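You operate a simulated robot arm through the tools that you are given. There is no shell and no other tool.

You are at the controls of a simulated robot arm. One attempt, no reset.

Task
Test the camera with the checked plate until the display says OK.
Fine: camera switch on, plate in the middle of the check mat, then lined up under the green aim lines, then the camera test button.

The check looks at the end state, three seconds after you hand in, the way a careful person would. Anything else that was tipped, shoved, dropped, spilled or broken makes it a failure.

Robot
A 7-joint arm with a two-finger parallel gripper, fixed in place. Base frame: the origin is on the floor under the middle of its stand, x ahead of it, y to its left, z up. Lengths are in mm, angles in degrees, forces in N, time in s.
It reaches about 1479 mm from its shoulder. Its first joint turns from -166.0 to 166.0 degrees. Payload 4.4 kg.
The TCP is the grasp point between the finger pads, 23 mm short of the fingertips. In the tool frame z runs along the fingers and y along their closing line. Largest opening 94 mm; finger width 38, thickness 10; the body of the gripper, 54 by 96 mm, starts 39 mm behind the TCP.
Orientation is that of the tool frame in the base frame, as [roll, pitch, yaw] about the fixed x, y, z axes, in that order (R = Rz(yaw) Ry(pitch) Rx(roll)). With the fingers straight down and closing along the base's y, the tool's x points along the base's -x, its y along +y and its z along -z.

Tools
- The arm moves only by the tool nudge_tool. Its argument "steps" is a list of rows, each a list of 7 numbers: the turn, a rotation vector about the base's x, y, z in units of 120 degrees (1.0 is 120 degrees), then the shift along the base's x, y, z in units of 250 mm (1.0 is 250 mm), then the gripper command, from -1 (fully open) to 1 (shut), values between in proportion. In form: [[rx, ry, rz, x, y, z, gripper], ...]. A call has 1 to 20 rows; each row is the pose to reach, as a shift and turn from the pose commanded when the call began. A call with a number of a shift or a turn outside -1 to 1 is refused whole. Each row takes 0.2 s and may step no farther than 50 mm and 8.6 degrees from the row before; otherwise, or with a gripper value out of range, the whole call is refused. Where a pose cannot be reached the arm comes as near as it can. A force on the tool above 90 N (or 10 N above the force at the start of the call, whichever is more), or a blocked arm, ends the call early, and 0.2 s more pass. Each finger travels about 72 mm/s and halts on what it meets, pressing with about 21 N; the grip force reading is that of the motor and also rises with nothing between the fingers. The clock runs only during rows and for 0.2 s after the last one: add rows that repeat a pose to give the fingers time. It gives the time, the measured TCP pose, the force on the tool (base axes), the opening and the grip force at its end, in the units of the frame above (readings bear some noise), with the torque about the TCP (base axes, N m) and any sound that the robot's microphone picked up.
- Cameras (640 x 400 px; columns grow to the right, rows downward): "scene" is fixed at [49.9, -650.1, 1641.5]; the picture's right is [0.65, -0.76, 0.00], its down [-0.33, -0.28, -0.90] and it looks along [0.69, 0.59, -0.43] (base axes); focal length 313 px, centre (320, 200). "wrist" rides on the gripper at [86, 16, -74] in the tool frame; the picture's right is [-0.18, 0.98, 0.00], its down [-0.58, -0.11, -0.81] and it looks along [-0.79, -0.15, 0.59] (tool axes); focal length 243 px, centre (320, 200). There is no depth. A picture from a camera that has moved, and an enlarged one, comes with that camera's place and axes in the base frame and with its lens.
- capture(camera): a new picture of that camera. The clock stands still meanwhile.
- close_up(camera, box): a new picture of the part [left, top, right, bottom] of that camera's present view, enlarged. The clock stands still meanwhile.
- close_job(): hands the job in; it is judged then, once.

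Places have to be worked out from the pictures, the camera data and where the tool is seen. Open the gripper and draw the arm clear of the work before you hand the job in, unless the task says otherwise.

The tools are called after ">>>" as name(argument=value, ...) on one line, values as JSON. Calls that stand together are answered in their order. nudge_tool: Moves the arm, as the interface text tells. Its arguments: {"type":"object","properties":{"steps":{"type":"array","items":{"type":"array","items":{"type":"number"}}}},"required":["steps"]} The other tools are called the same way: capture (camera) takes a picture; close_up (camera, box) takes an enlarged picture of a part of a camera's view; close_job () hands the job in.

At the start:

```text
clock: 0.0
eef_pos: [665.3, 81.5, 1267.8]
orientation: [-180.0, 0.0, -179.9]
force: [-0.4, -0.6, -1.0]
moment: [-0.01, 0.0, 0.0]
width: 93.8
grasp_force: 0.1
```

scene: 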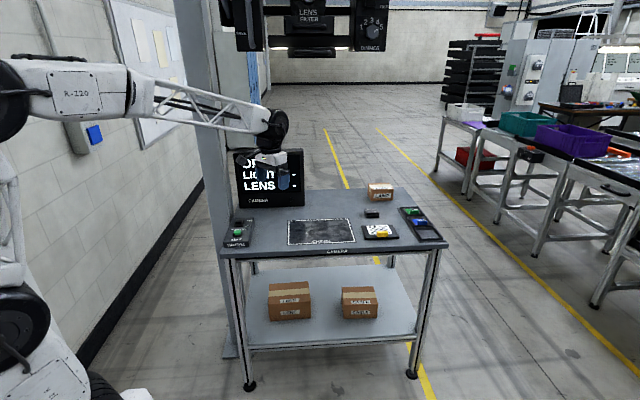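
wrist: 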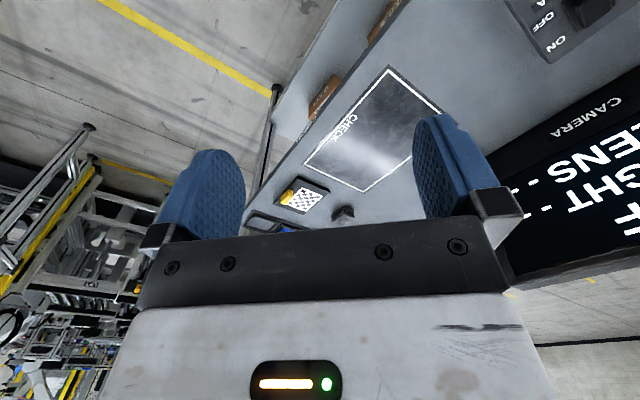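

I'll begin by looking closely at the bench, the display and the rest of the equipment before I move anything.

>>> close_up(camera="scene", box=[210, 140, 370, 240])

>>> close_up(camera="scene", box=[330, 170, 458, 250])

>>> close_up(camera="scene", box=[210, 0, 402, 120])

>>> close_up(camera="wrist", box=[240, 60, 448, 240])

```text
4.00 times, centred on (290, 190) of scene
camera zoom: at [49.9, -650.1, 1641.5], right [0.65, -0.76, 0.0], down [-0.33, -0.28, -0.9], along [0.69, 0.59, -0.43], focal length 1252 px, centre (440, 240)
```

zoom: 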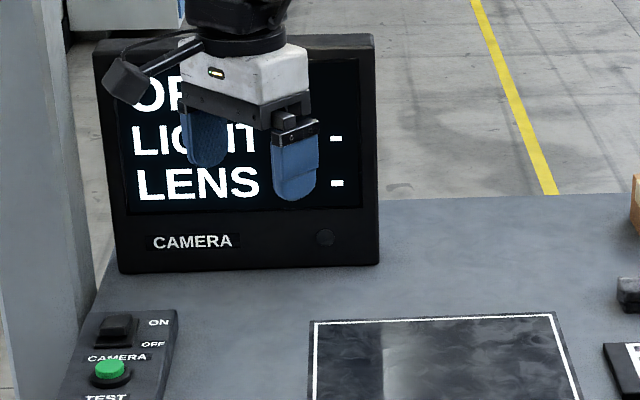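

```text
5.00 times, centred on (394, 210) of scene
camera zoom: at [49.9, -650.1, 1641.5], right [0.65, -0.76, 0.0], down [-0.33, -0.28, -0.9], along [0.69, 0.59, -0.43], focal length 1565 px, centre (-50, 150)
```

zoom: 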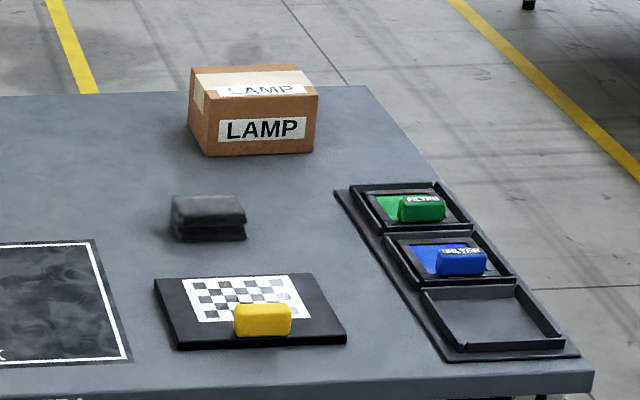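

```text
3.33 times, centred on (306, 60) of scene
camera zoom: at [49.9, -650.1, 1641.5], right [0.65, -0.76, 0.0], down [-0.33, -0.28, -0.9], along [0.69, 0.59, -0.43], focal length 1043 px, centre (367, 667)
```

zoom: 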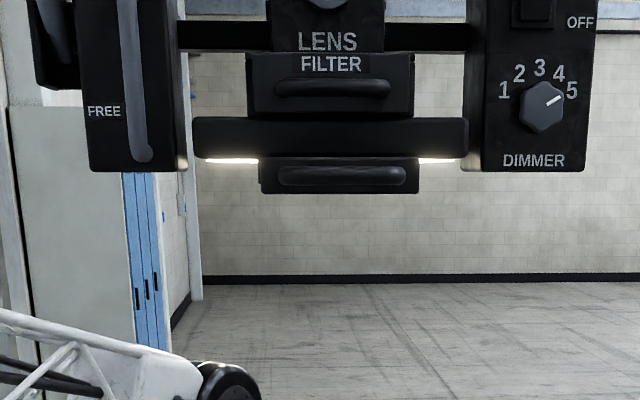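

```text
2.22 times, centred on (344, 150) of wrist
camera zoom: at [580.1, 97.4, 1339.1], right [0.18, 0.98, 0.0], down [0.58, -0.11, 0.81], along [0.79, -0.15, -0.59], focal length 539 px, centre (267, 311)
```

zoom: 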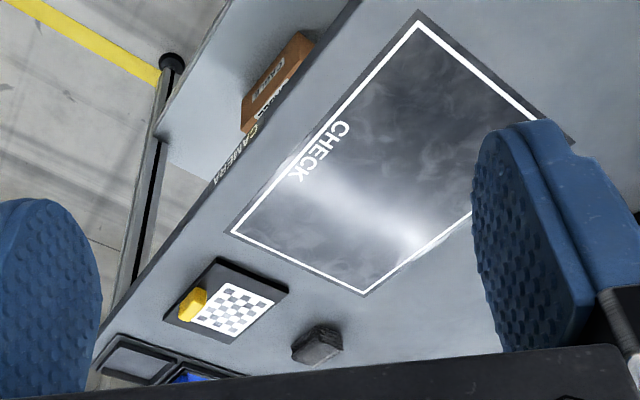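

The bench top looks to be at about z=900 and turned 45°, with the mat near (978,148), the plate near (1150,-65) and the camera panel near (760,435). I'll move the arm off the display line of sight and yaw it to face the bench.

>>> nudge_tool(steps=[[0, 0, 0.0625, -0.043, -0.154, 0.055, -1], [0, 0, 0.125, -0.087, -0.309, 0.11, -1], [0, 0, 0.1875, -0.13, -0.463, 0.165, -1], [0, 0, 0.25, -0.173, -0.617, 0.22, -1], [0, 0, 0.3125, -0.217, -0.772, 0.275, -1], [0, 0, 0.375, -0.26, -0.926, 0.33, -1]])

```text
clock: 1.4
eef_pos: [601.5, -149.6, 1349.6]
orientation: [180.0, 0.0, -134.9]
force: [-0.2, 0.1, 0.2]
moment: [0.04, 0.02, -0.02]
width: 94.1
grasp_force: 0.0
```

The move went as planned. Next I'll look at the display and bench again from both cameras.

>>> capture(camera="scene")

>>> capture(camera="wrist")

>>> close_up(camera="scene", box=[210, 130, 370, 230])

>>> close_up(camera="scene", box=[240, 265, 400, 365])

```text
taken
```

scene: 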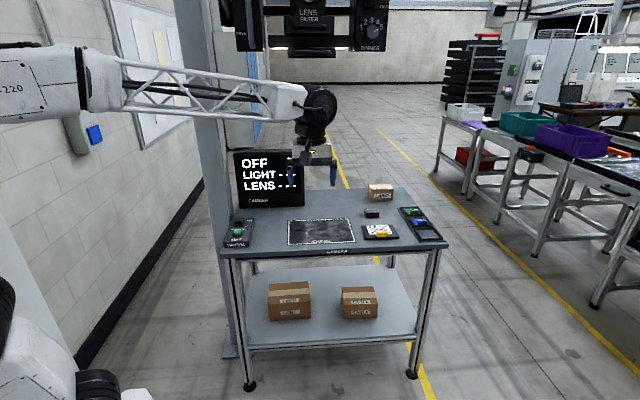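

```text
taken
camera wrist: at [530.6, -198.7, 1421.4], right [-0.57, 0.82, 0.0], down [0.49, 0.33, 0.81], along [0.66, 0.46, -0.59], focal length 243 px, centre (320, 200)
```

wrist: 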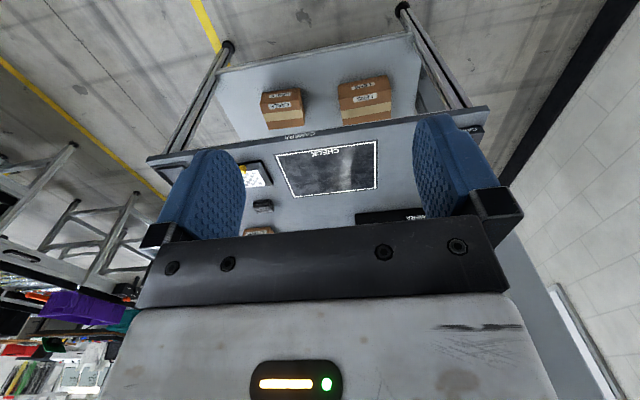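

```text
4.00 times, centred on (290, 180) of scene
camera zoom: at [49.9, -650.1, 1641.5], right [0.65, -0.76, 0.0], down [-0.33, -0.28, -0.9], along [0.69, 0.59, -0.43], focal length 1252 px, centre (440, 280)
```

zoom: 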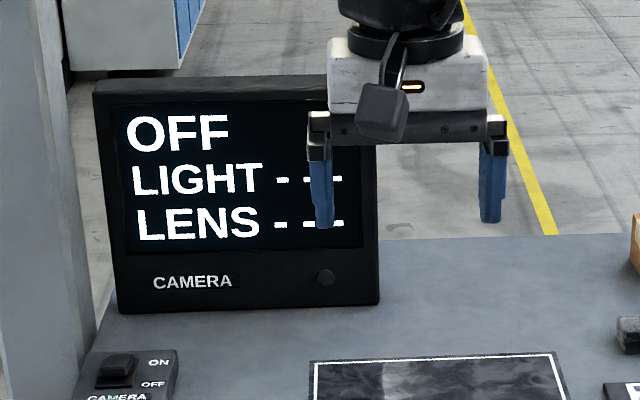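

```text
4.00 times, centred on (320, 315) of scene
camera zoom: at [49.9, -650.1, 1641.5], right [0.65, -0.76, 0.0], down [-0.33, -0.28, -0.9], along [0.69, 0.59, -0.43], focal length 1252 px, centre (320, -260)
```

zoom: 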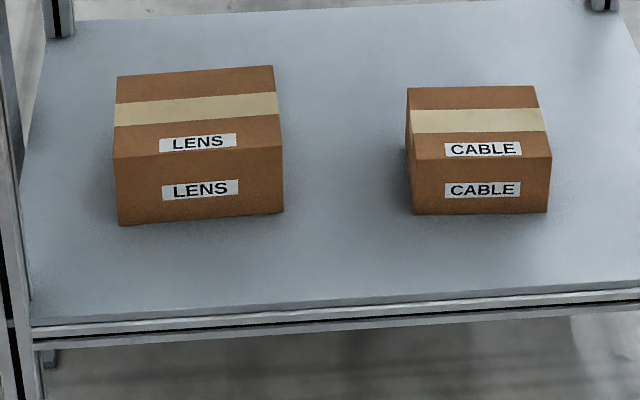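

The display reads OFF / LIGHT --- / LENS ---. I'll pitch the tool up by about 80° so the wrist camera can see the overhead camera unit (FREE lever, filter and dimmer).

>>> nudge_tool(steps=[[0.047, -0.047, 0, 0, 0, 0, -1], [0.094, -0.094, 0, 0, 0, 0, -1], [0.141, -0.141, 0, 0, 0, 0, -1], [0.188, -0.188, 0, 0, 0, 0, -1], [0.235, -0.235, 0, 0, 0, 0, -1], [0.282, -0.282, 0, 0, 0, 0, -1], [0.329, -0.329, 0, 0, 0, 0, -1], [0.376, -0.376, 0, 0, 0, 0, -1], [0.423, -0.423, 0, 0, 0, 0, -1], [0.47, -0.47, 0, 0, 0, 0, -1]])

>>> capture(camera="wrist")

>>> capture(camera="scene")

```text
clock: 3.6
eef_pos: [601.2, -151.3, 1349.3]
orientation: [180.0, 79.9, -135.0]
force: [0.9, 0.0, 0.0]
moment: [0.0, 0.03, -0.03]
width: 93.8
grasp_force: 0.0
```

```text
taken
camera wrist: at [527.8, -202.1, 1275.1], right [-0.67, 0.72, 0.18], down [-0.41, -0.57, 0.71], along [0.62, 0.4, 0.68], focal length 243 px, centre (320, 200)
```

wrist: 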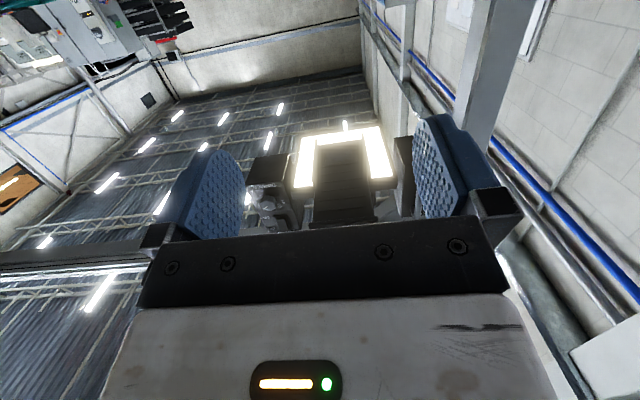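

```text
taken
```

scene: 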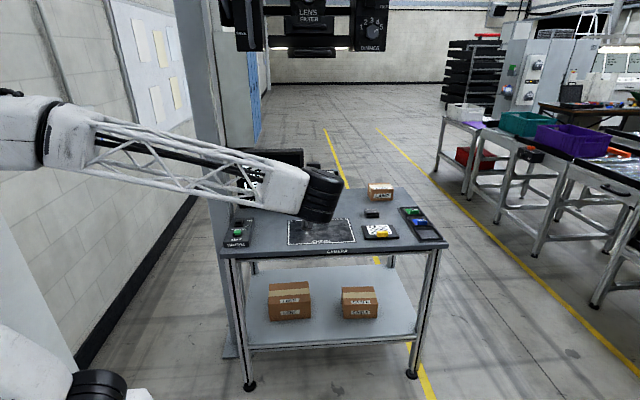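

The unit shows from below, with a U-shaped light around the filter drawer. I'll zoom in on it, then raise the arm to see its front.

>>> close_up(camera="wrist", box=[230, 110, 430, 235])

>>> nudge_tool(steps=[[0, 0, 0, 0, 0, 0.18, -1], [0, 0, 0, 0, 0, 0.36, -1], [0, 0, 0, 0, 0, 0.54, -1], [0, 0, 0, 0, 0, 0.72, -1], [0, 0, 0, 0, 0, 0.9, -1]])

>>> capture(camera="wrist")

```text
3.20 times, centred on (330, 172) of wrist
camera zoom: at [527.8, -202.1, 1275.1], right [-0.67, 0.72, 0.18], down [-0.41, -0.57, 0.71], along [0.62, 0.4, 0.68], focal length 776 px, centre (288, 288)
```

zoom: 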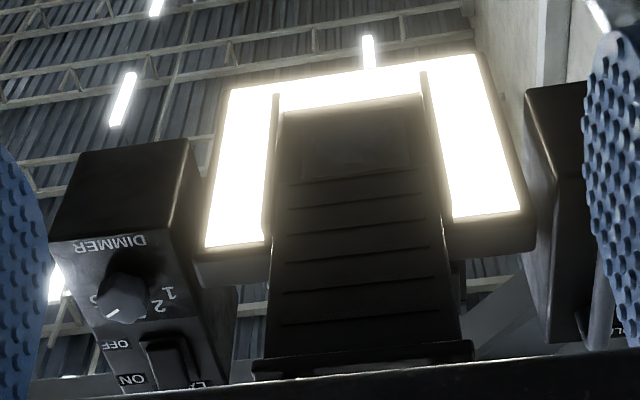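

```text
clock: 4.8
eef_pos: [601.3, -150.7, 1573.8]
orientation: [179.6, 79.7, -135.3]
force: [0.0, 0.1, -0.7]
moment: [-0.01, -0.01, -0.02]
width: 94.0
grasp_force: 0.0
```

```text
taken
camera wrist: at [526.8, -201.4, 1500.2], right [-0.67, 0.72, 0.18], down [-0.41, -0.57, 0.72], along [0.62, 0.41, 0.67], focal length 243 px, centre (320, 200)
```

wrist: 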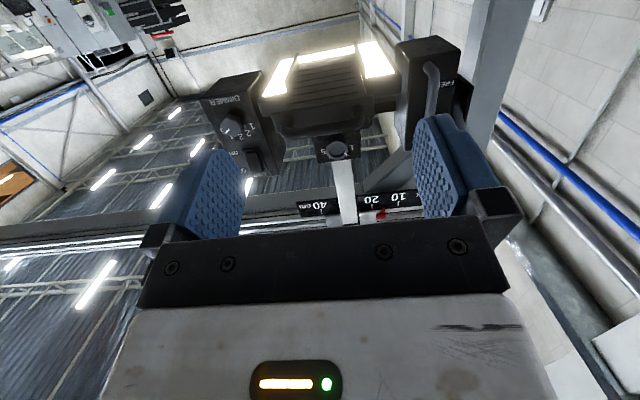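

The unit hangs from a rail with a centimetre scale and a red pointer. I'll zoom into the details.

>>> close_up(camera="wrist", box=[190, 30, 350, 130])

>>> close_up(camera="wrist", box=[330, 20, 490, 120])

>>> close_up(camera="wrist", box=[230, 120, 430, 245])

```text
4.00 times, centred on (270, 80) of wrist
camera zoom: at [526.8, -201.4, 1500.2], right [-0.67, 0.72, 0.18], down [-0.41, -0.57, 0.72], along [0.62, 0.41, 0.67], focal length 970 px, centre (520, 680)
```

zoom: 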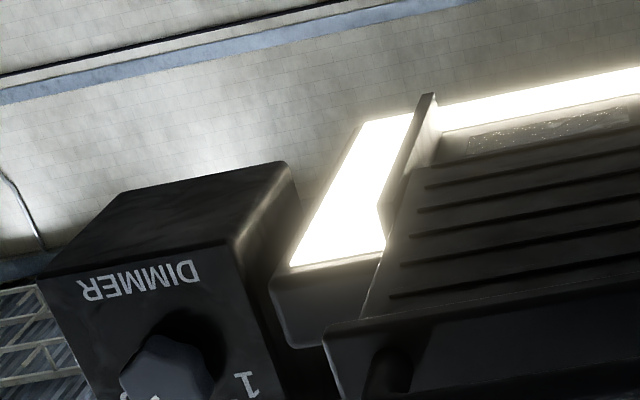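

```text
4.00 times, centred on (410, 70) of wrist
camera zoom: at [526.8, -201.4, 1500.2], right [-0.67, 0.72, 0.18], down [-0.41, -0.57, 0.72], along [0.62, 0.41, 0.67], focal length 970 px, centre (-40, 720)
```

zoom: 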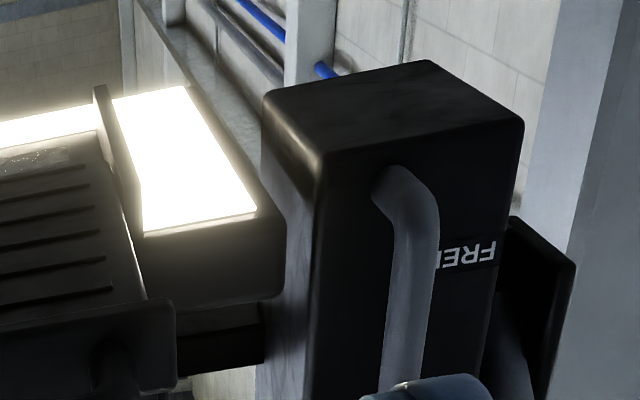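

```text
3.20 times, centred on (330, 182) of wrist
camera zoom: at [526.8, -201.4, 1500.2], right [-0.67, 0.72, 0.18], down [-0.41, -0.57, 0.72], along [0.62, 0.41, 0.67], focal length 776 px, centre (288, 256)
```

zoom: 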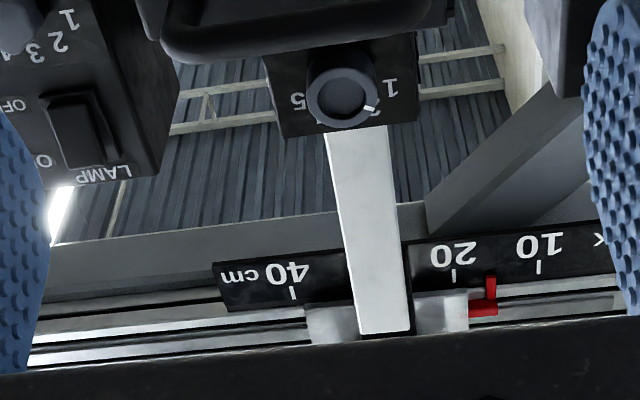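

There's also a lens ring marked 1..5 and a sliding carriage with a red stop. I'll go higher to see the front of the unit face on.

>>> nudge_tool(steps=[[0, 0, 0, -0.02, -0.02, 0.18, -1], [0, 0, 0, -0.04, -0.04, 0.36, -1], [0, 0, 0, -0.06, -0.06, 0.54, -1], [0, 0, 0, -0.08, -0.08, 0.72, -1], [0, 0, 0, -0.1, -0.1, 0.9, -1]])

>>> capture(camera="wrist")

```text
clock: 6.0
eef_pos: [576.6, -177.2, 1799.2]
orientation: [179.4, 79.7, -135.6]
force: [0.6, -0.2, 0.6]
moment: [0.01, -0.03, -0.01]
width: 93.9
grasp_force: 0.1
```

```text
taken
camera wrist: at [502.2, -227.4, 1723.9], right [-0.67, 0.72, 0.18], down [-0.41, -0.57, 0.72], along [0.62, 0.41, 0.67], focal length 243 px, centre (320, 200)
```

wrist: 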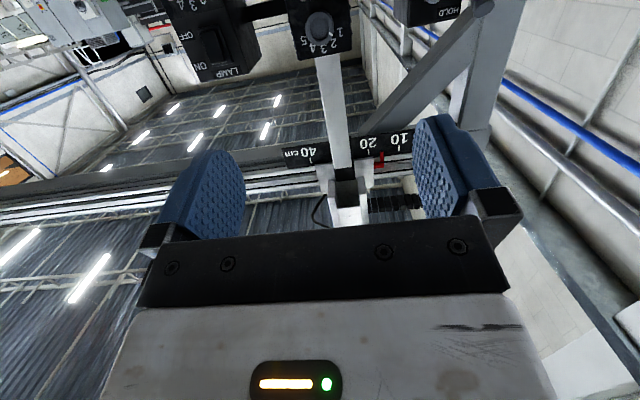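

I'll pitch down about 30° to centre the unit in the wrist view.

>>> nudge_tool(steps=[[-0.044, 0.044, 0, 0, 0, 0, -1], [-0.088, 0.088, 0, 0, 0, 0, -1], [-0.132, 0.132, 0, 0, 0, 0, -1], [-0.177, 0.177, 0, 0, 0, 0, -1]])

>>> capture(camera="wrist")

>>> close_up(camera="wrist", box=[160, 20, 416, 180])

```text
clock: 7.0
eef_pos: [576.1, -176.2, 1800.2]
orientation: [180.0, 49.7, -135.2]
force: [-0.4, -0.3, 0.3]
moment: [0.02, -0.01, 0.0]
width: 94.2
grasp_force: 0.1
```

```text
taken
camera wrist: at [485.1, -243.8, 1779.2], right [-0.61, 0.78, 0.14], down [-0.09, -0.25, 0.97], along [0.79, 0.58, 0.22], focal length 243 px, centre (320, 200)
```

wrist: 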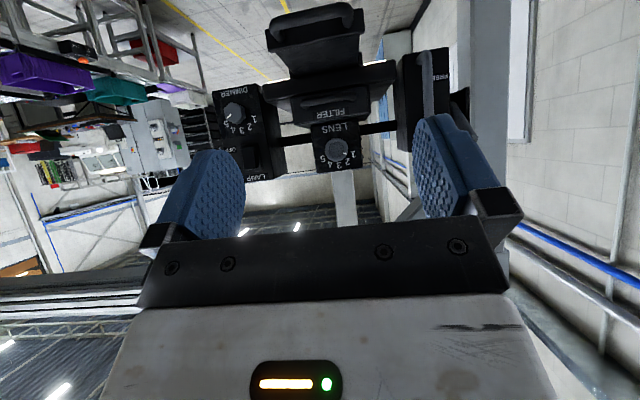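

```text
2.50 times, centred on (288, 100) of wrist
camera zoom: at [485.1, -243.8, 1779.2], right [-0.61, 0.78, 0.14], down [-0.09, -0.25, 0.97], along [0.79, 0.58, 0.22], focal length 606 px, centre (400, 450)
```

zoom: 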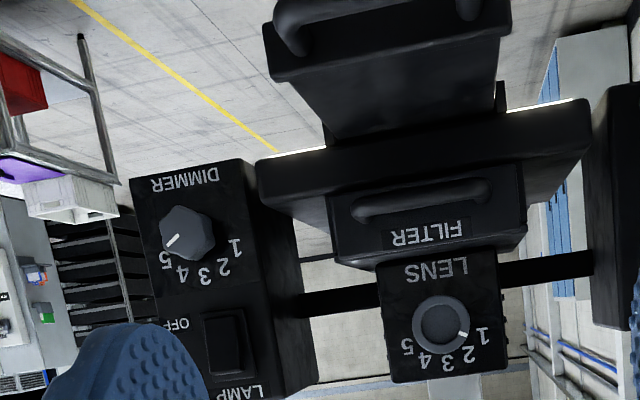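

I can now read LAMP ON/OFF, DIMMER, LENS 1–5, FILTER, and the FREE/HOLD lever. I'll zoom on the lever box and the knobs.

>>> close_up(camera="wrist", box=[360, 20, 488, 130])

>>> close_up(camera="wrist", box=[200, 80, 296, 190])

>>> close_up(camera="wrist", box=[296, 100, 392, 175])

>>> close_up(camera="scene", box=[210, 0, 402, 70])

```text
3.64 times, centred on (424, 75) of wrist
camera zoom: at [485.1, -243.8, 1779.2], right [-0.61, 0.78, 0.14], down [-0.09, -0.25, 0.97], along [0.79, 0.58, 0.22], focal length 882 px, centre (-58, 654)
```

zoom: 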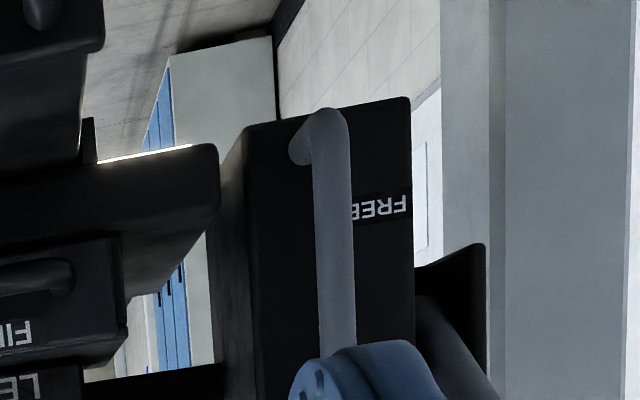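

```text
3.64 times, centred on (248, 135) of wrist
camera zoom: at [485.1, -243.8, 1779.2], right [-0.61, 0.78, 0.14], down [-0.09, -0.25, 0.97], along [0.79, 0.58, 0.22], focal length 882 px, centre (582, 436)
```

zoom: 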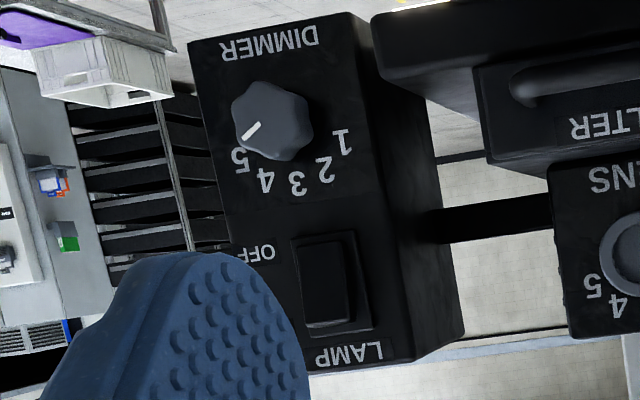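

```text
5.33 times, centred on (344, 138) of wrist
camera zoom: at [485.1, -243.8, 1779.2], right [-0.61, 0.78, 0.14], down [-0.09, -0.25, 0.97], along [0.79, 0.58, 0.22], focal length 1294 px, centre (192, 533)
```

zoom: 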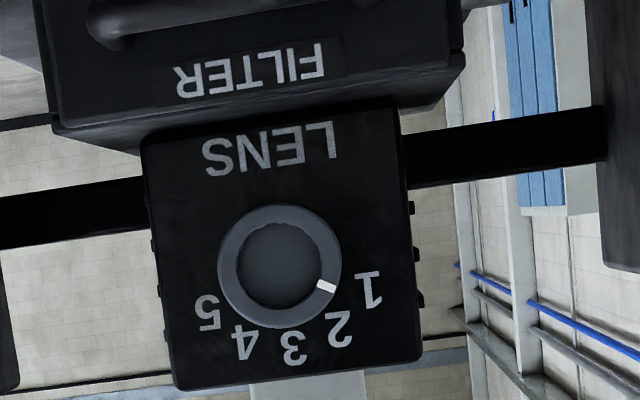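

```text
3.33 times, centred on (306, 35) of scene
camera zoom: at [49.9, -650.1, 1641.5], right [0.65, -0.76, 0.0], down [-0.33, -0.28, -0.9], along [0.69, 0.59, -0.43], focal length 1043 px, centre (367, 750)
```

zoom: 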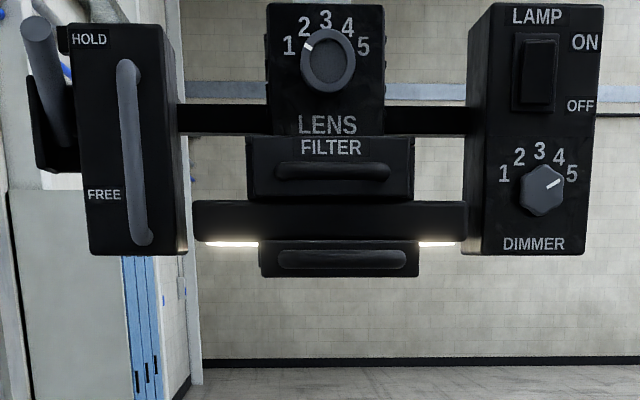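

The lever at the far left is at HOLD, LENS sits near 1.5 and DIMMER near 4.5. First comes the camera switch, so I'll bring the tool back to pointing down and move toward a view of the camera panel.

>>> nudge_tool(steps=[[-0.042, 0.042, 0, 0, 0.085, -0.142, -1], [-0.084, 0.084, 0, 0, 0.17, -0.284, -1], [-0.126, 0.126, 0, 0, 0.255, -0.426, -1], [-0.168, 0.168, 0, 0, 0.34, -0.568, -1], [-0.21, 0.21, 0, 0, 0.425, -0.71, -1], [-0.252, 0.252, 0, 0, 0.51, -0.852, -1], [-0.293, 0.293, 0, 0, 0.6, -0.99, -1]])

>>> nudge_tool(steps=[[0, 0, 0, -0.015, 0.09, -0.15, -1], [0, 0, 0, -0.03, 0.18, -0.3, -1], [0, 0, 0, -0.045, 0.27, -0.45, -1], [0, 0, 0, -0.06, 0.36, -0.6, -1], [0, 0, 0, -0.075, 0.45, -0.75, -1], [0, 0, 0, -0.09, 0.6, -0.85, -1], [0, 0, 0, -0.09, 0.75, -0.95, -1], [0, 0, 0, -0.09, 0.9, -0.99, -1], [0, 0, 0, -0.09, 1.0, -0.99, -1]])

>>> capture(camera="wrist")

>>> capture(camera="scene")

```text
clock: 8.6
eef_pos: [575.0, -24.8, 1552.1]
orientation: [-179.9, 0.0, -135.0]
force: [-0.3, 0.9, 0.6]
moment: [-0.05, -0.03, -0.05]
width: 94.0
grasp_force: 0.0
```

```text
clock: 10.6
eef_pos: [554.4, 225.2, 1306.8]
orientation: [180.0, 0.0, -135.0]
force: [0.1, -0.4, -0.5]
moment: [0.04, 0.0, 0.0]
width: 94.1
grasp_force: 0.0
```

```text
taken
camera wrist: at [482.7, 176.0, 1377.6], right [-0.56, 0.83, 0.0], down [0.49, 0.33, 0.81], along [0.67, 0.46, -0.59], focal length 243 px, centre (320, 200)
```

wrist: 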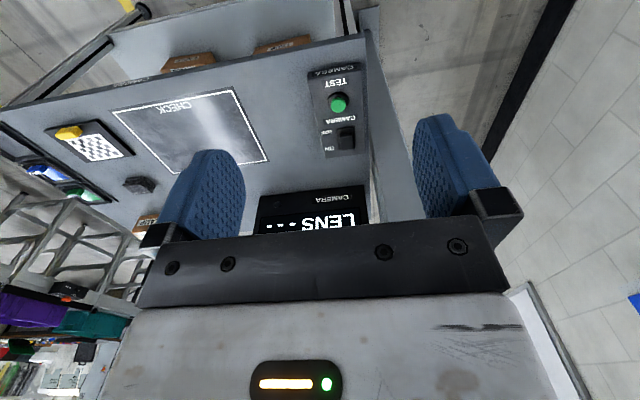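

```text
taken
```

scene: 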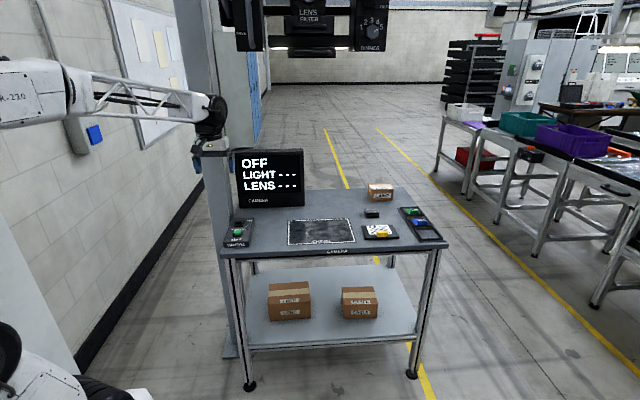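

From here the whole bench is visible. I'll zoom in on the panel, mat and plate to locate them accurately.

>>> close_up(camera="wrist", box=[290, 50, 386, 170])

>>> close_up(camera="wrist", box=[30, 70, 290, 210])

>>> close_up(camera="scene", box=[215, 200, 279, 255])

```text
3.33 times, centred on (338, 110) of wrist
camera zoom: at [482.7, 176.0, 1377.6], right [-0.56, 0.83, 0.0], down [0.49, 0.33, 0.81], along [0.67, 0.46, -0.59], focal length 809 px, centre (260, 500)
```

zoom: 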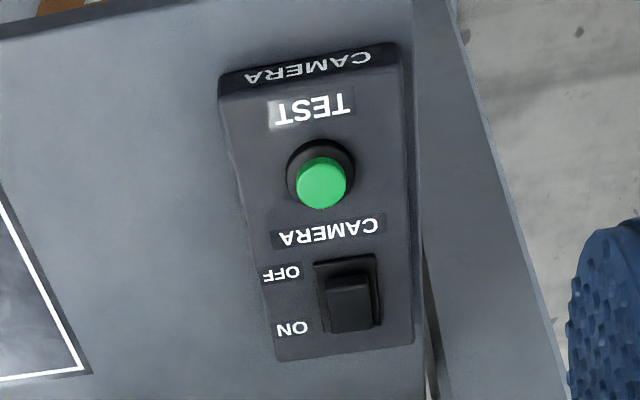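

```text
2.46 times, centred on (160, 140) of wrist
camera zoom: at [482.7, 176.0, 1377.6], right [-0.56, 0.83, 0.0], down [0.49, 0.33, 0.81], along [0.67, 0.46, -0.59], focal length 597 px, centre (714, 348)
```

zoom: 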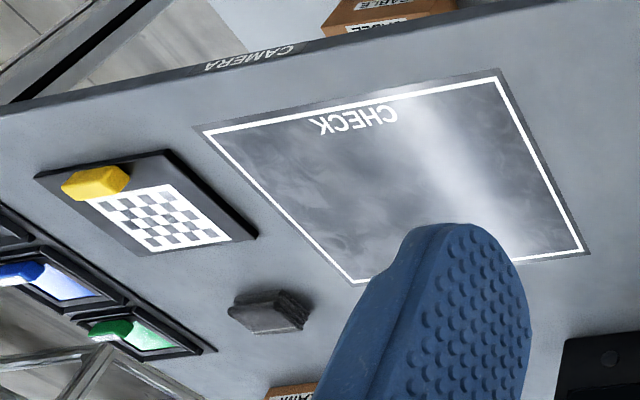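

```text
7.27 times, centred on (247, 228) of scene
camera zoom: at [49.9, -650.1, 1641.5], right [0.65, -0.76, 0.0], down [-0.33, -0.28, -0.9], along [0.69, 0.59, -0.43], focal length 2276 px, centre (851, 0)
```

zoom: 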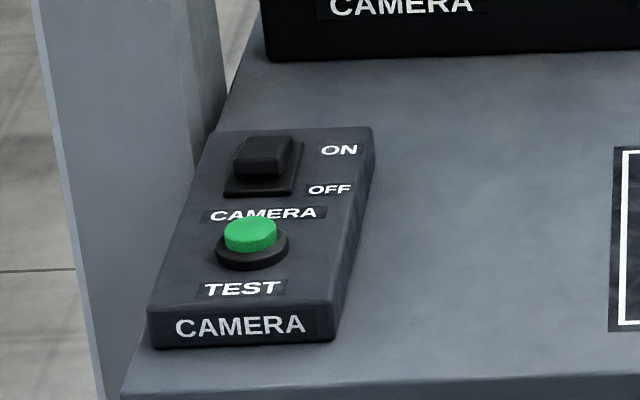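

The rocker's raised ON end is near (750,431,950), the TEST button near (686,355,950), and the panel is 45° aligned. I'll close the gripper and move above the switch, stopping high to check.

>>> nudge_tool(steps=[[0, 0, 0, 0.09, 0.09, -0.09, 0], [0, 0, 0, 0.2, 0.2, -0.18, 1], [0, 0, 0, 0.31, 0.31, -0.28, 1], [0, 0, 0, 0.42, 0.42, -0.38, 1], [0, 0, 0, 0.53, 0.53, -0.48, 1], [0, 0, 0, 0.64, 0.64, -0.58, 1], [0, 0, 0, 0.72, 0.74, -0.68, 1], [0, 0, 0, 0.784, 0.824, -0.8, 1], [0, 0, 0, 0.784, 0.824, -0.9, 1], [0, 0, 0, 0.784, 0.824, -0.98, 1], [0, 0, 0, 0.784, 0.824, -0.98, 1]])

>>> capture(camera="wrist")

>>> close_up(camera="scene", box=[170, 100, 330, 255])

```text
clock: 13.0
eef_pos: [751.2, 429.1, 1058.7]
orientation: [-180.0, 0.0, -135.0]
force: [-0.1, -0.9, 0.3]
moment: [0.01, -0.01, 0.0]
width: 0.0
grasp_force: 21.0
```

```text
taken
camera wrist: at [678.3, 380.0, 1131.3], right [-0.56, 0.83, 0.0], down [0.49, 0.33, 0.81], along [0.67, 0.46, -0.59], focal length 243 px, centre (320, 200)
```

wrist: 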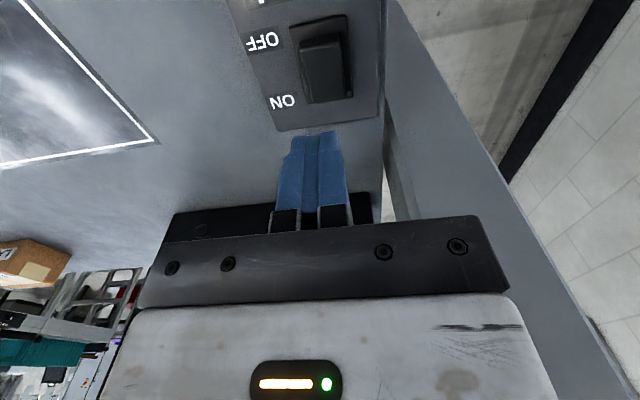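

```text
2.58 times, centred on (250, 178) of scene
camera zoom: at [49.9, -650.1, 1641.5], right [0.65, -0.76, 0.0], down [-0.33, -0.28, -0.9], along [0.69, 0.59, -0.43], focal length 808 px, centre (501, 258)
```

zoom: 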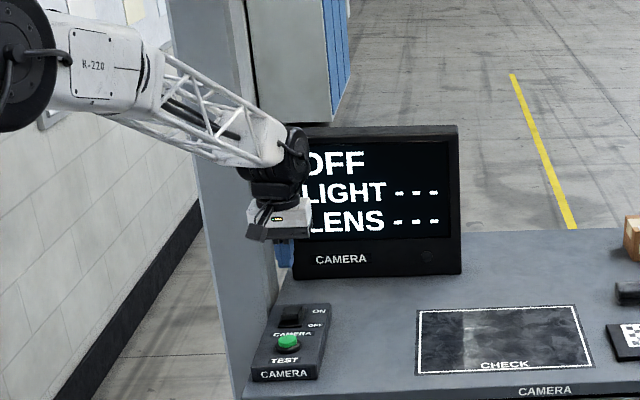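

The fingers hang in view and the switch is ahead of them in the image. I'll zoom in to compare the switch position with the fingertip line.

>>> close_up(camera="wrist", box=[230, 0, 430, 150])

>>> close_up(camera="scene", box=[220, 170, 300, 245])

```text
2.67 times, centred on (330, 75) of wrist
camera zoom: at [678.3, 380.0, 1131.3], right [-0.56, 0.83, 0.0], down [0.49, 0.33, 0.81], along [0.67, 0.46, -0.59], focal length 647 px, centre (293, 533)
```

zoom: 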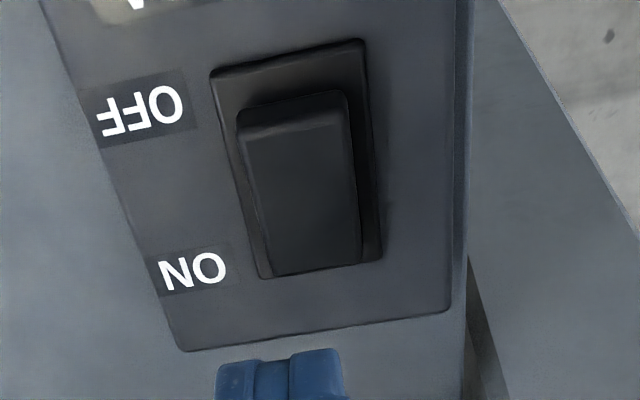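

```text
5.33 times, centred on (260, 208) of scene
camera zoom: at [49.9, -650.1, 1641.5], right [0.65, -0.76, 0.0], down [-0.33, -0.28, -0.9], along [0.69, 0.59, -0.43], focal length 1669 px, centre (640, 160)
```

zoom: 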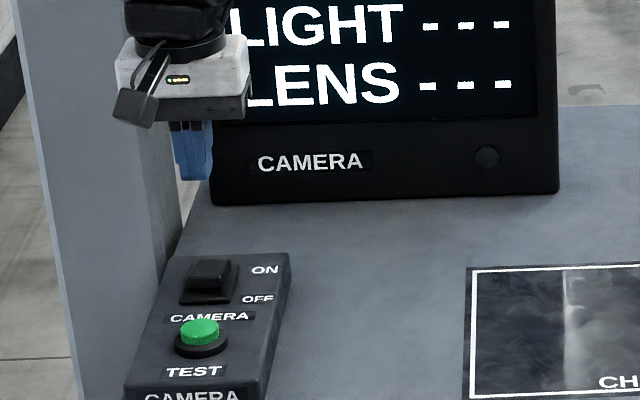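

The tip projection agrees with the picture to within a few px. I'll zoom tightly on the rocker to see which end is raised.

>>> close_up(camera="scene", box=[236, 214, 252, 229])

>>> close_up(camera="wrist", box=[285, 10, 365, 90])

>>> close_up(camera="scene", box=[356, 0, 396, 60])

```text
16.00 times, centred on (244, 222) of scene
camera zoom: at [49.9, -650.1, 1641.5], right [0.65, -0.76, 0.0], down [-0.33, -0.28, -0.9], along [0.69, 0.59, -0.43], focal length 5008 px, centre (1536, -144)
```

zoom: 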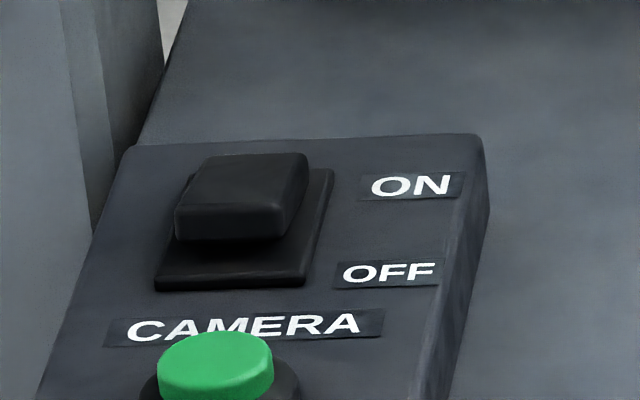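

```text
5.00 times, centred on (325, 50) of wrist
camera zoom: at [678.3, 380.0, 1131.3], right [-0.56, 0.83, 0.0], down [0.49, 0.33, 0.81], along [0.67, 0.46, -0.59], focal length 1213 px, centre (295, 950)
```

zoom: 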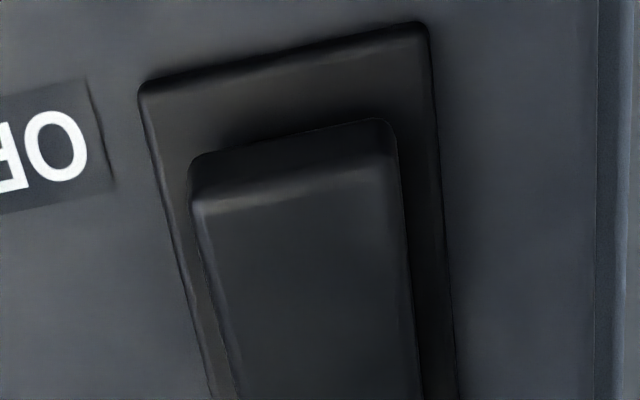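

```text
6.67 times, centred on (376, 30) of scene
camera zoom: at [49.9, -650.1, 1641.5], right [0.65, -0.76, 0.0], down [-0.33, -0.28, -0.9], along [0.69, 0.59, -0.43], focal length 2087 px, centre (-53, 1333)
```

zoom: 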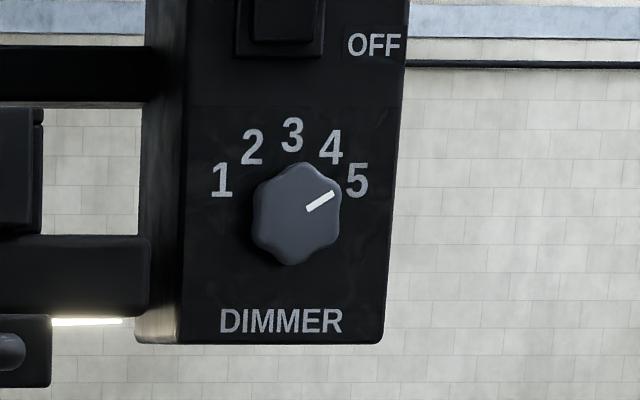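

To check the convention, I'll compare with the LAMP rocker, which is evidently ON since the light is lit.

>>> close_up(camera="scene", box=[356, 0, 396, 25])

>>> close_up(camera="wrist", box=[290, 10, 360, 110])

```text
16.00 times, centred on (376, 12) of scene
camera zoom: at [49.9, -650.1, 1641.5], right [0.65, -0.76, 0.0], down [-0.33, -0.28, -0.9], along [0.69, 0.59, -0.43], focal length 5008 px, centre (-576, 3200)
```

zoom: 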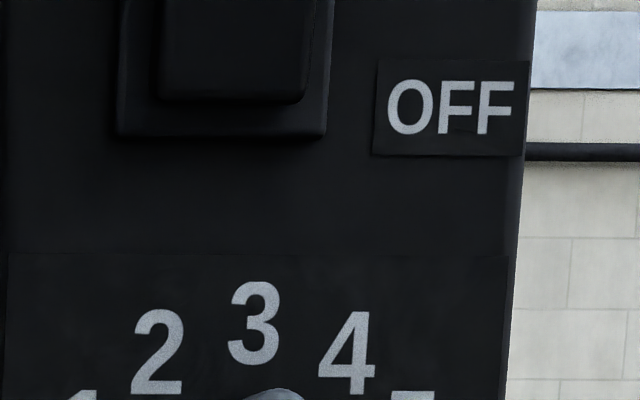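

```text
4.00 times, centred on (325, 60) of wrist
camera zoom: at [678.3, 380.0, 1131.3], right [-0.56, 0.83, 0.0], down [0.49, 0.33, 0.81], along [0.67, 0.46, -0.59], focal length 970 px, centre (300, 760)
```

zoom: 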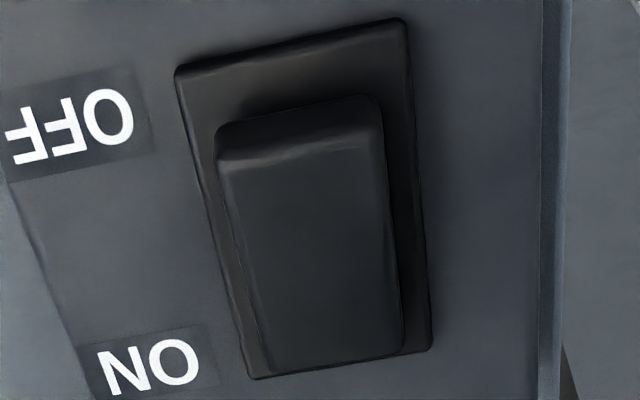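

Triangulating the rocker's ends gives a front (OFF) end at z≈953 and a rear (ON) end at z≈946, so the front end looks slightly raised. I'd expect that to mean ON, yet the display says OFF. I'll check the LAMP rocker's pose before pressing by looking at the scene picture at maximum zoom.

>>> close_up(camera="scene", box=[362, 0, 382, 14])

>>> close_up(camera="scene", box=[238, 216, 248, 224])

```text
16.00 times, centred on (372, 7) of scene
camera zoom: at [49.9, -650.1, 1641.5], right [0.65, -0.76, 0.0], down [-0.33, -0.28, -0.9], along [0.69, 0.59, -0.43], focal length 5008 px, centre (-512, 3288)
```

zoom: 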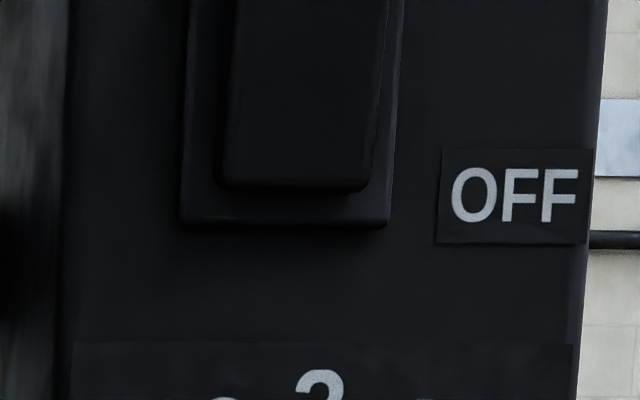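

```text
16.00 times, centred on (243, 220) of scene
camera zoom: at [49.9, -650.1, 1641.5], right [0.65, -0.76, 0.0], down [-0.33, -0.28, -0.9], along [0.69, 0.59, -0.43], focal length 5008 px, centre (1552, -120)
```

zoom: 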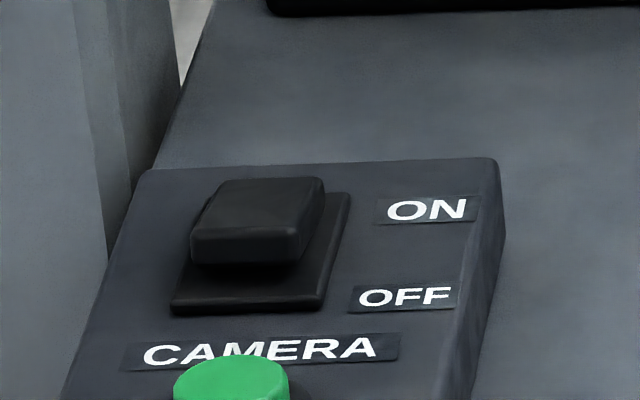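

The LAMP rocker (lit) shows its OFF end recessed, and the CAMERA rocker (off) shows its ON end recessed. So the raised end marks the state, and pressing the raised front end should switch the camera on. I'll move over that end and descend in small steps.

>>> nudge_tool(steps=[[0, 0, 0, -0.06, -0.042, -0.1, 1], [0, 0, 0, -0.06, -0.042, -0.2, 1], [0, 0, 0, -0.06, -0.042, -0.27, 1], [0, 0, 0, -0.06, -0.042, -0.3, 1], [0, 0, 0, -0.06, -0.042, -0.316, 1], [0, 0, 0, -0.06, -0.042, -0.332, 1], [0, 0, 0, -0.06, -0.042, -0.348, 1]])

>>> capture(camera="scene")

>>> close_up(camera="scene", box=[215, 190, 279, 240])

```text
clock: 14.6
eef_pos: [734.8, 419.5, 973.9]
orientation: [-179.9, 0.0, -135.0]
force: [-0.6, 0.7, 0.5]
moment: [-0.02, 0.05, 0.0]
width: 0.1
grasp_force: 20.9
```

```text
taken
```

scene: 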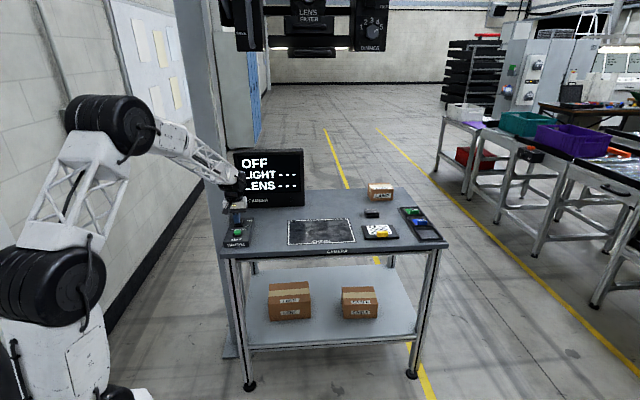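

```text
8.00 times, centred on (247, 215) of scene
camera zoom: at [49.9, -650.1, 1641.5], right [0.65, -0.76, 0.0], down [-0.33, -0.28, -0.9], along [0.69, 0.59, -0.43], focal length 2504 px, centre (904, 80)
```

zoom: 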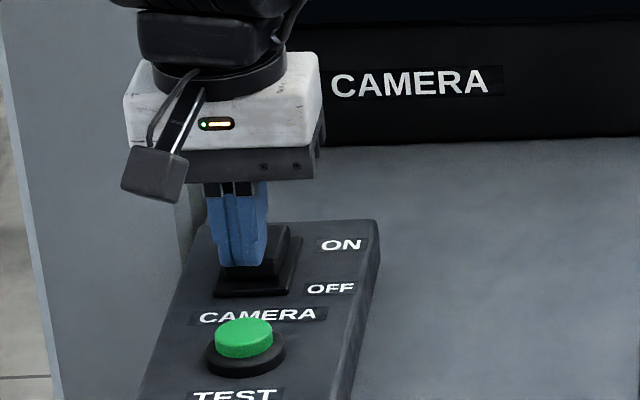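

There's no contact yet at a tip height of about 951. I'll continue down in small steps and watch the force.

>>> nudge_tool(steps=[[0, 0, 0, 0, 0, -0.01, 1], [0, 0, 0, 0, 0, -0.02, 1], [0, 0, 0, 0, 0, -0.03, 1], [0, 0, 0, 0, 0, -0.03, 1]])

>>> close_up(camera="scene", box=[215, 145, 311, 240])

```text
clock: 15.6
eef_pos: [735.0, 421.0, 970.4]
orientation: [-179.9, 0.4, -135.0]
force: [-31.6, -14.7, 82.2]
moment: [0.71, -0.34, 0.22]
width: 0.2
grasp_force: 21.1
```

```text
4.21 times, centred on (263, 192) of scene
camera zoom: at [49.9, -650.1, 1641.5], right [0.65, -0.76, 0.0], down [-0.33, -0.28, -0.9], along [0.69, 0.59, -0.43], focal length 1318 px, centre (560, 232)
```

zoom: 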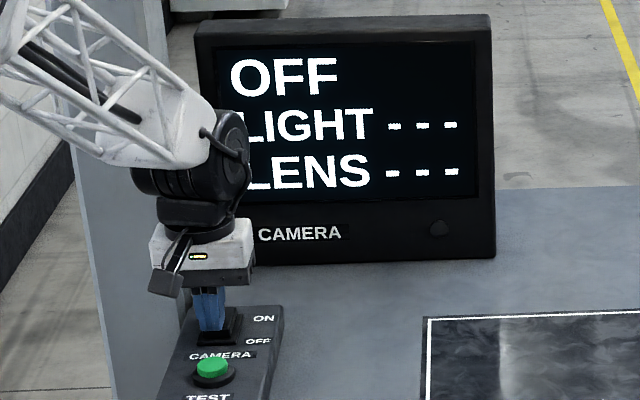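

At 82 N with no movement, the front end seems to be at its stop already, so the rear end must be the one that moves. I'll lift off and press the rear (ON) end gently instead.

>>> nudge_tool(steps=[[0, 0, 0, 0, 0, 0.04, 1], [0, 0, 0, 0, 0, 0.1, 1], [0, 0, 0, 0.06, 0.05, 0.1, 1], [0, 0, 0, 0.104, 0.084, 0.1, 1], [0, 0, 0, 0.104, 0.084, 0.1, 1]])

>>> close_up(camera="scene", box=[230, 200, 262, 232])

>>> close_up(camera="wrist", box=[230, 0, 430, 200])

```text
clock: 16.8
eef_pos: [761.9, 439.0, 990.4]
orientation: [180.0, -0.1, -135.0]
force: [-1.0, -0.6, 0.2]
moment: [0.03, 0.01, -0.02]
width: 0.0
grasp_force: 21.1
```

```text
12.50 times, centred on (246, 216) of scene
camera zoom: at [49.9, -650.1, 1641.5], right [0.65, -0.76, 0.0], down [-0.33, -0.28, -0.9], along [0.69, 0.59, -0.43], focal length 3913 px, centre (1245, 0)
```

zoom: 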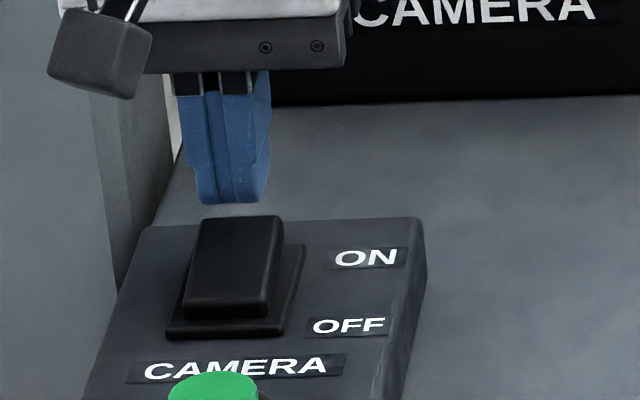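

```text
2.00 times, centred on (330, 100) of wrist
camera zoom: at [689.0, 390.8, 1061.7], right [-0.56, 0.83, 0.0], down [0.49, 0.33, 0.81], along [0.67, 0.46, -0.59], focal length 485 px, centre (300, 400)
```

zoom: 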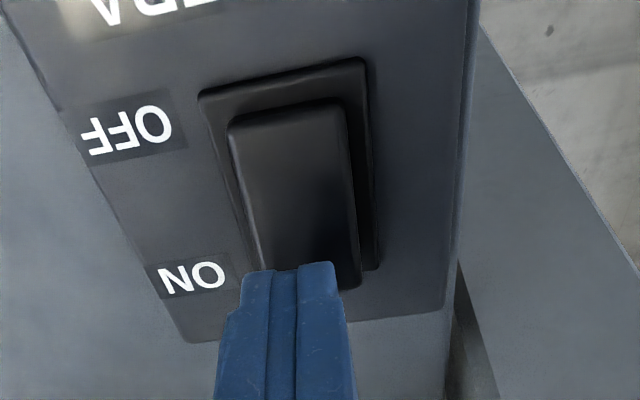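

The rocker has in fact flipped: its front is now down and its rear up. I'll check the display.

>>> close_up(camera="scene", box=[210, 140, 370, 250])

>>> capture(camera="scene")

```text
3.64 times, centred on (290, 195) of scene
camera zoom: at [49.9, -650.1, 1641.5], right [0.65, -0.76, 0.0], down [-0.33, -0.28, -0.9], along [0.69, 0.59, -0.43], focal length 1138 px, centre (429, 218)
```

zoom: 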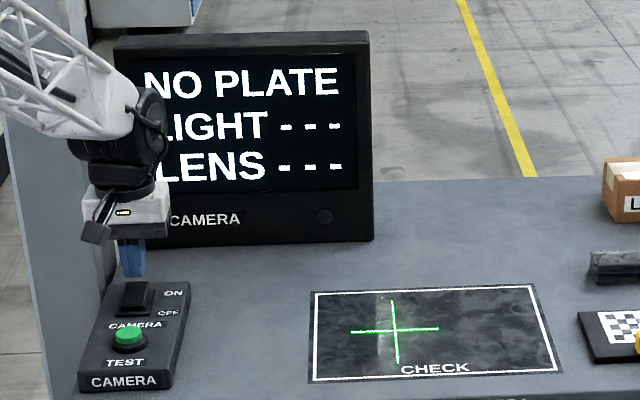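

```text
taken
```

scene: 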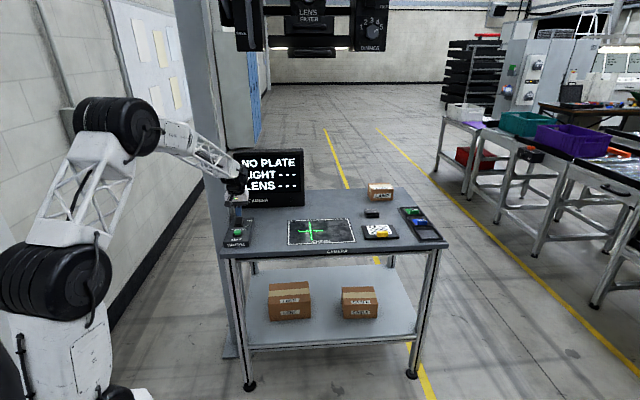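

The camera is on, the display reads NO PLATE, and a green cross sits about 44 mm left of the mat's centre, exactly along the rail direction. So the plate goes in the middle of the mat and the camera carriage has to slide right. Next I'll back away from the panel and go to inspect the plate.

>>> nudge_tool(steps=[[0, 0, 0, -0.05, -0.05, 0.15, 1], [0, 0, 0, -0.12, -0.12, 0.28, 1], [0, 0, 0, -0.2, -0.22, 0.4, 0], [0, 0, 0, -0.25, -0.35, 0.5, -1], [0, 0, 0, -0.28, -0.48, 0.6, -1], [0, 0, 0, -0.3, -0.62, 0.7, -1], [0, 0, 0, -0.3, -0.78, 0.8, -1], [0, 0, 0, -0.3, -0.96, 0.86, -1]])

>>> nudge_tool(steps=[[0, 0, 0, 0.04, -0.18, 0, -1], [0, 0, 0, 0.08, -0.36, 0, -1], [0, 0, 0, 0.16, -0.53, 0, -1], [0, 0, 0, 0.26, -0.69, 0, -1], [0, 0, 0, 0.38, -0.84, 0, -1], [0, 0, 0, 0.5, -0.98, 0, -1], [0, 0, 0, 0.68, -1.0, 0, -1]])

>>> nudge_tool(steps=[[0, 0, 0, 0.14, -0.14, 0, -1], [0, 0, 0, 0.28, -0.28, 0, -1], [0, 0, 0, 0.41, -0.42, 0, -1], [0, 0, 0, 0.52, -0.56, 0, -1], [0, 0, 0, 0.6, -0.72, 0, -1]])

>>> capture(camera="wrist")

>>> capture(camera="scene")

```text
clock: 18.6
eef_pos: [686.3, 199.7, 1205.3]
orientation: [180.0, 0.0, -135.1]
force: [0.3, -0.9, -0.8]
moment: [0.05, -0.02, 0.01]
width: 94.2
grasp_force: 0.2
```

```text
clock: 20.2
eef_pos: [856.0, -51.5, 1205.6]
orientation: [-179.9, 0.0, -135.1]
force: [0.0, 1.6, 0.3]
moment: [-0.03, 0.0, -0.02]
width: 93.9
grasp_force: 0.1
```

```text
clock: 21.4
eef_pos: [1005.8, -229.1, 1206.0]
orientation: [-179.9, -0.1, -135.0]
force: [0.1, -0.5, 0.6]
moment: [0.02, -0.04, 0.0]
width: 93.9
grasp_force: 0.0
```

```text
taken
camera wrist: at [933.0, -278.8, 1278.8], right [-0.57, 0.82, 0.0], down [0.49, 0.33, 0.81], along [0.67, 0.46, -0.59], focal length 243 px, centre (320, 200)
```

wrist: 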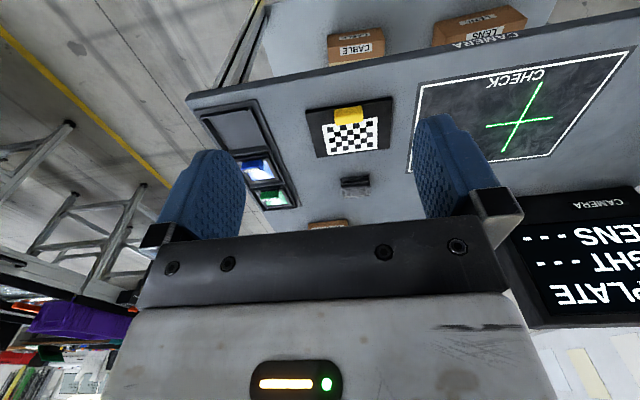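

```text
taken
```

scene: 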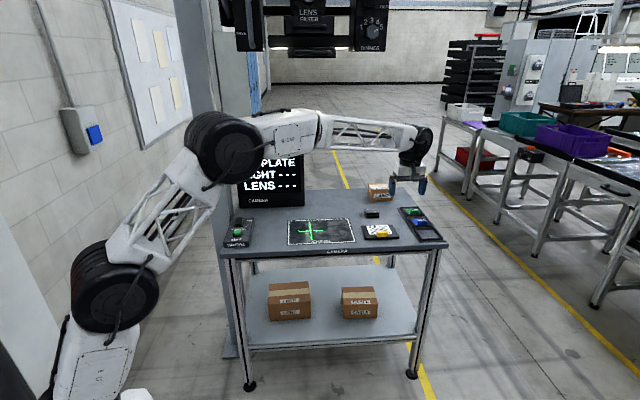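

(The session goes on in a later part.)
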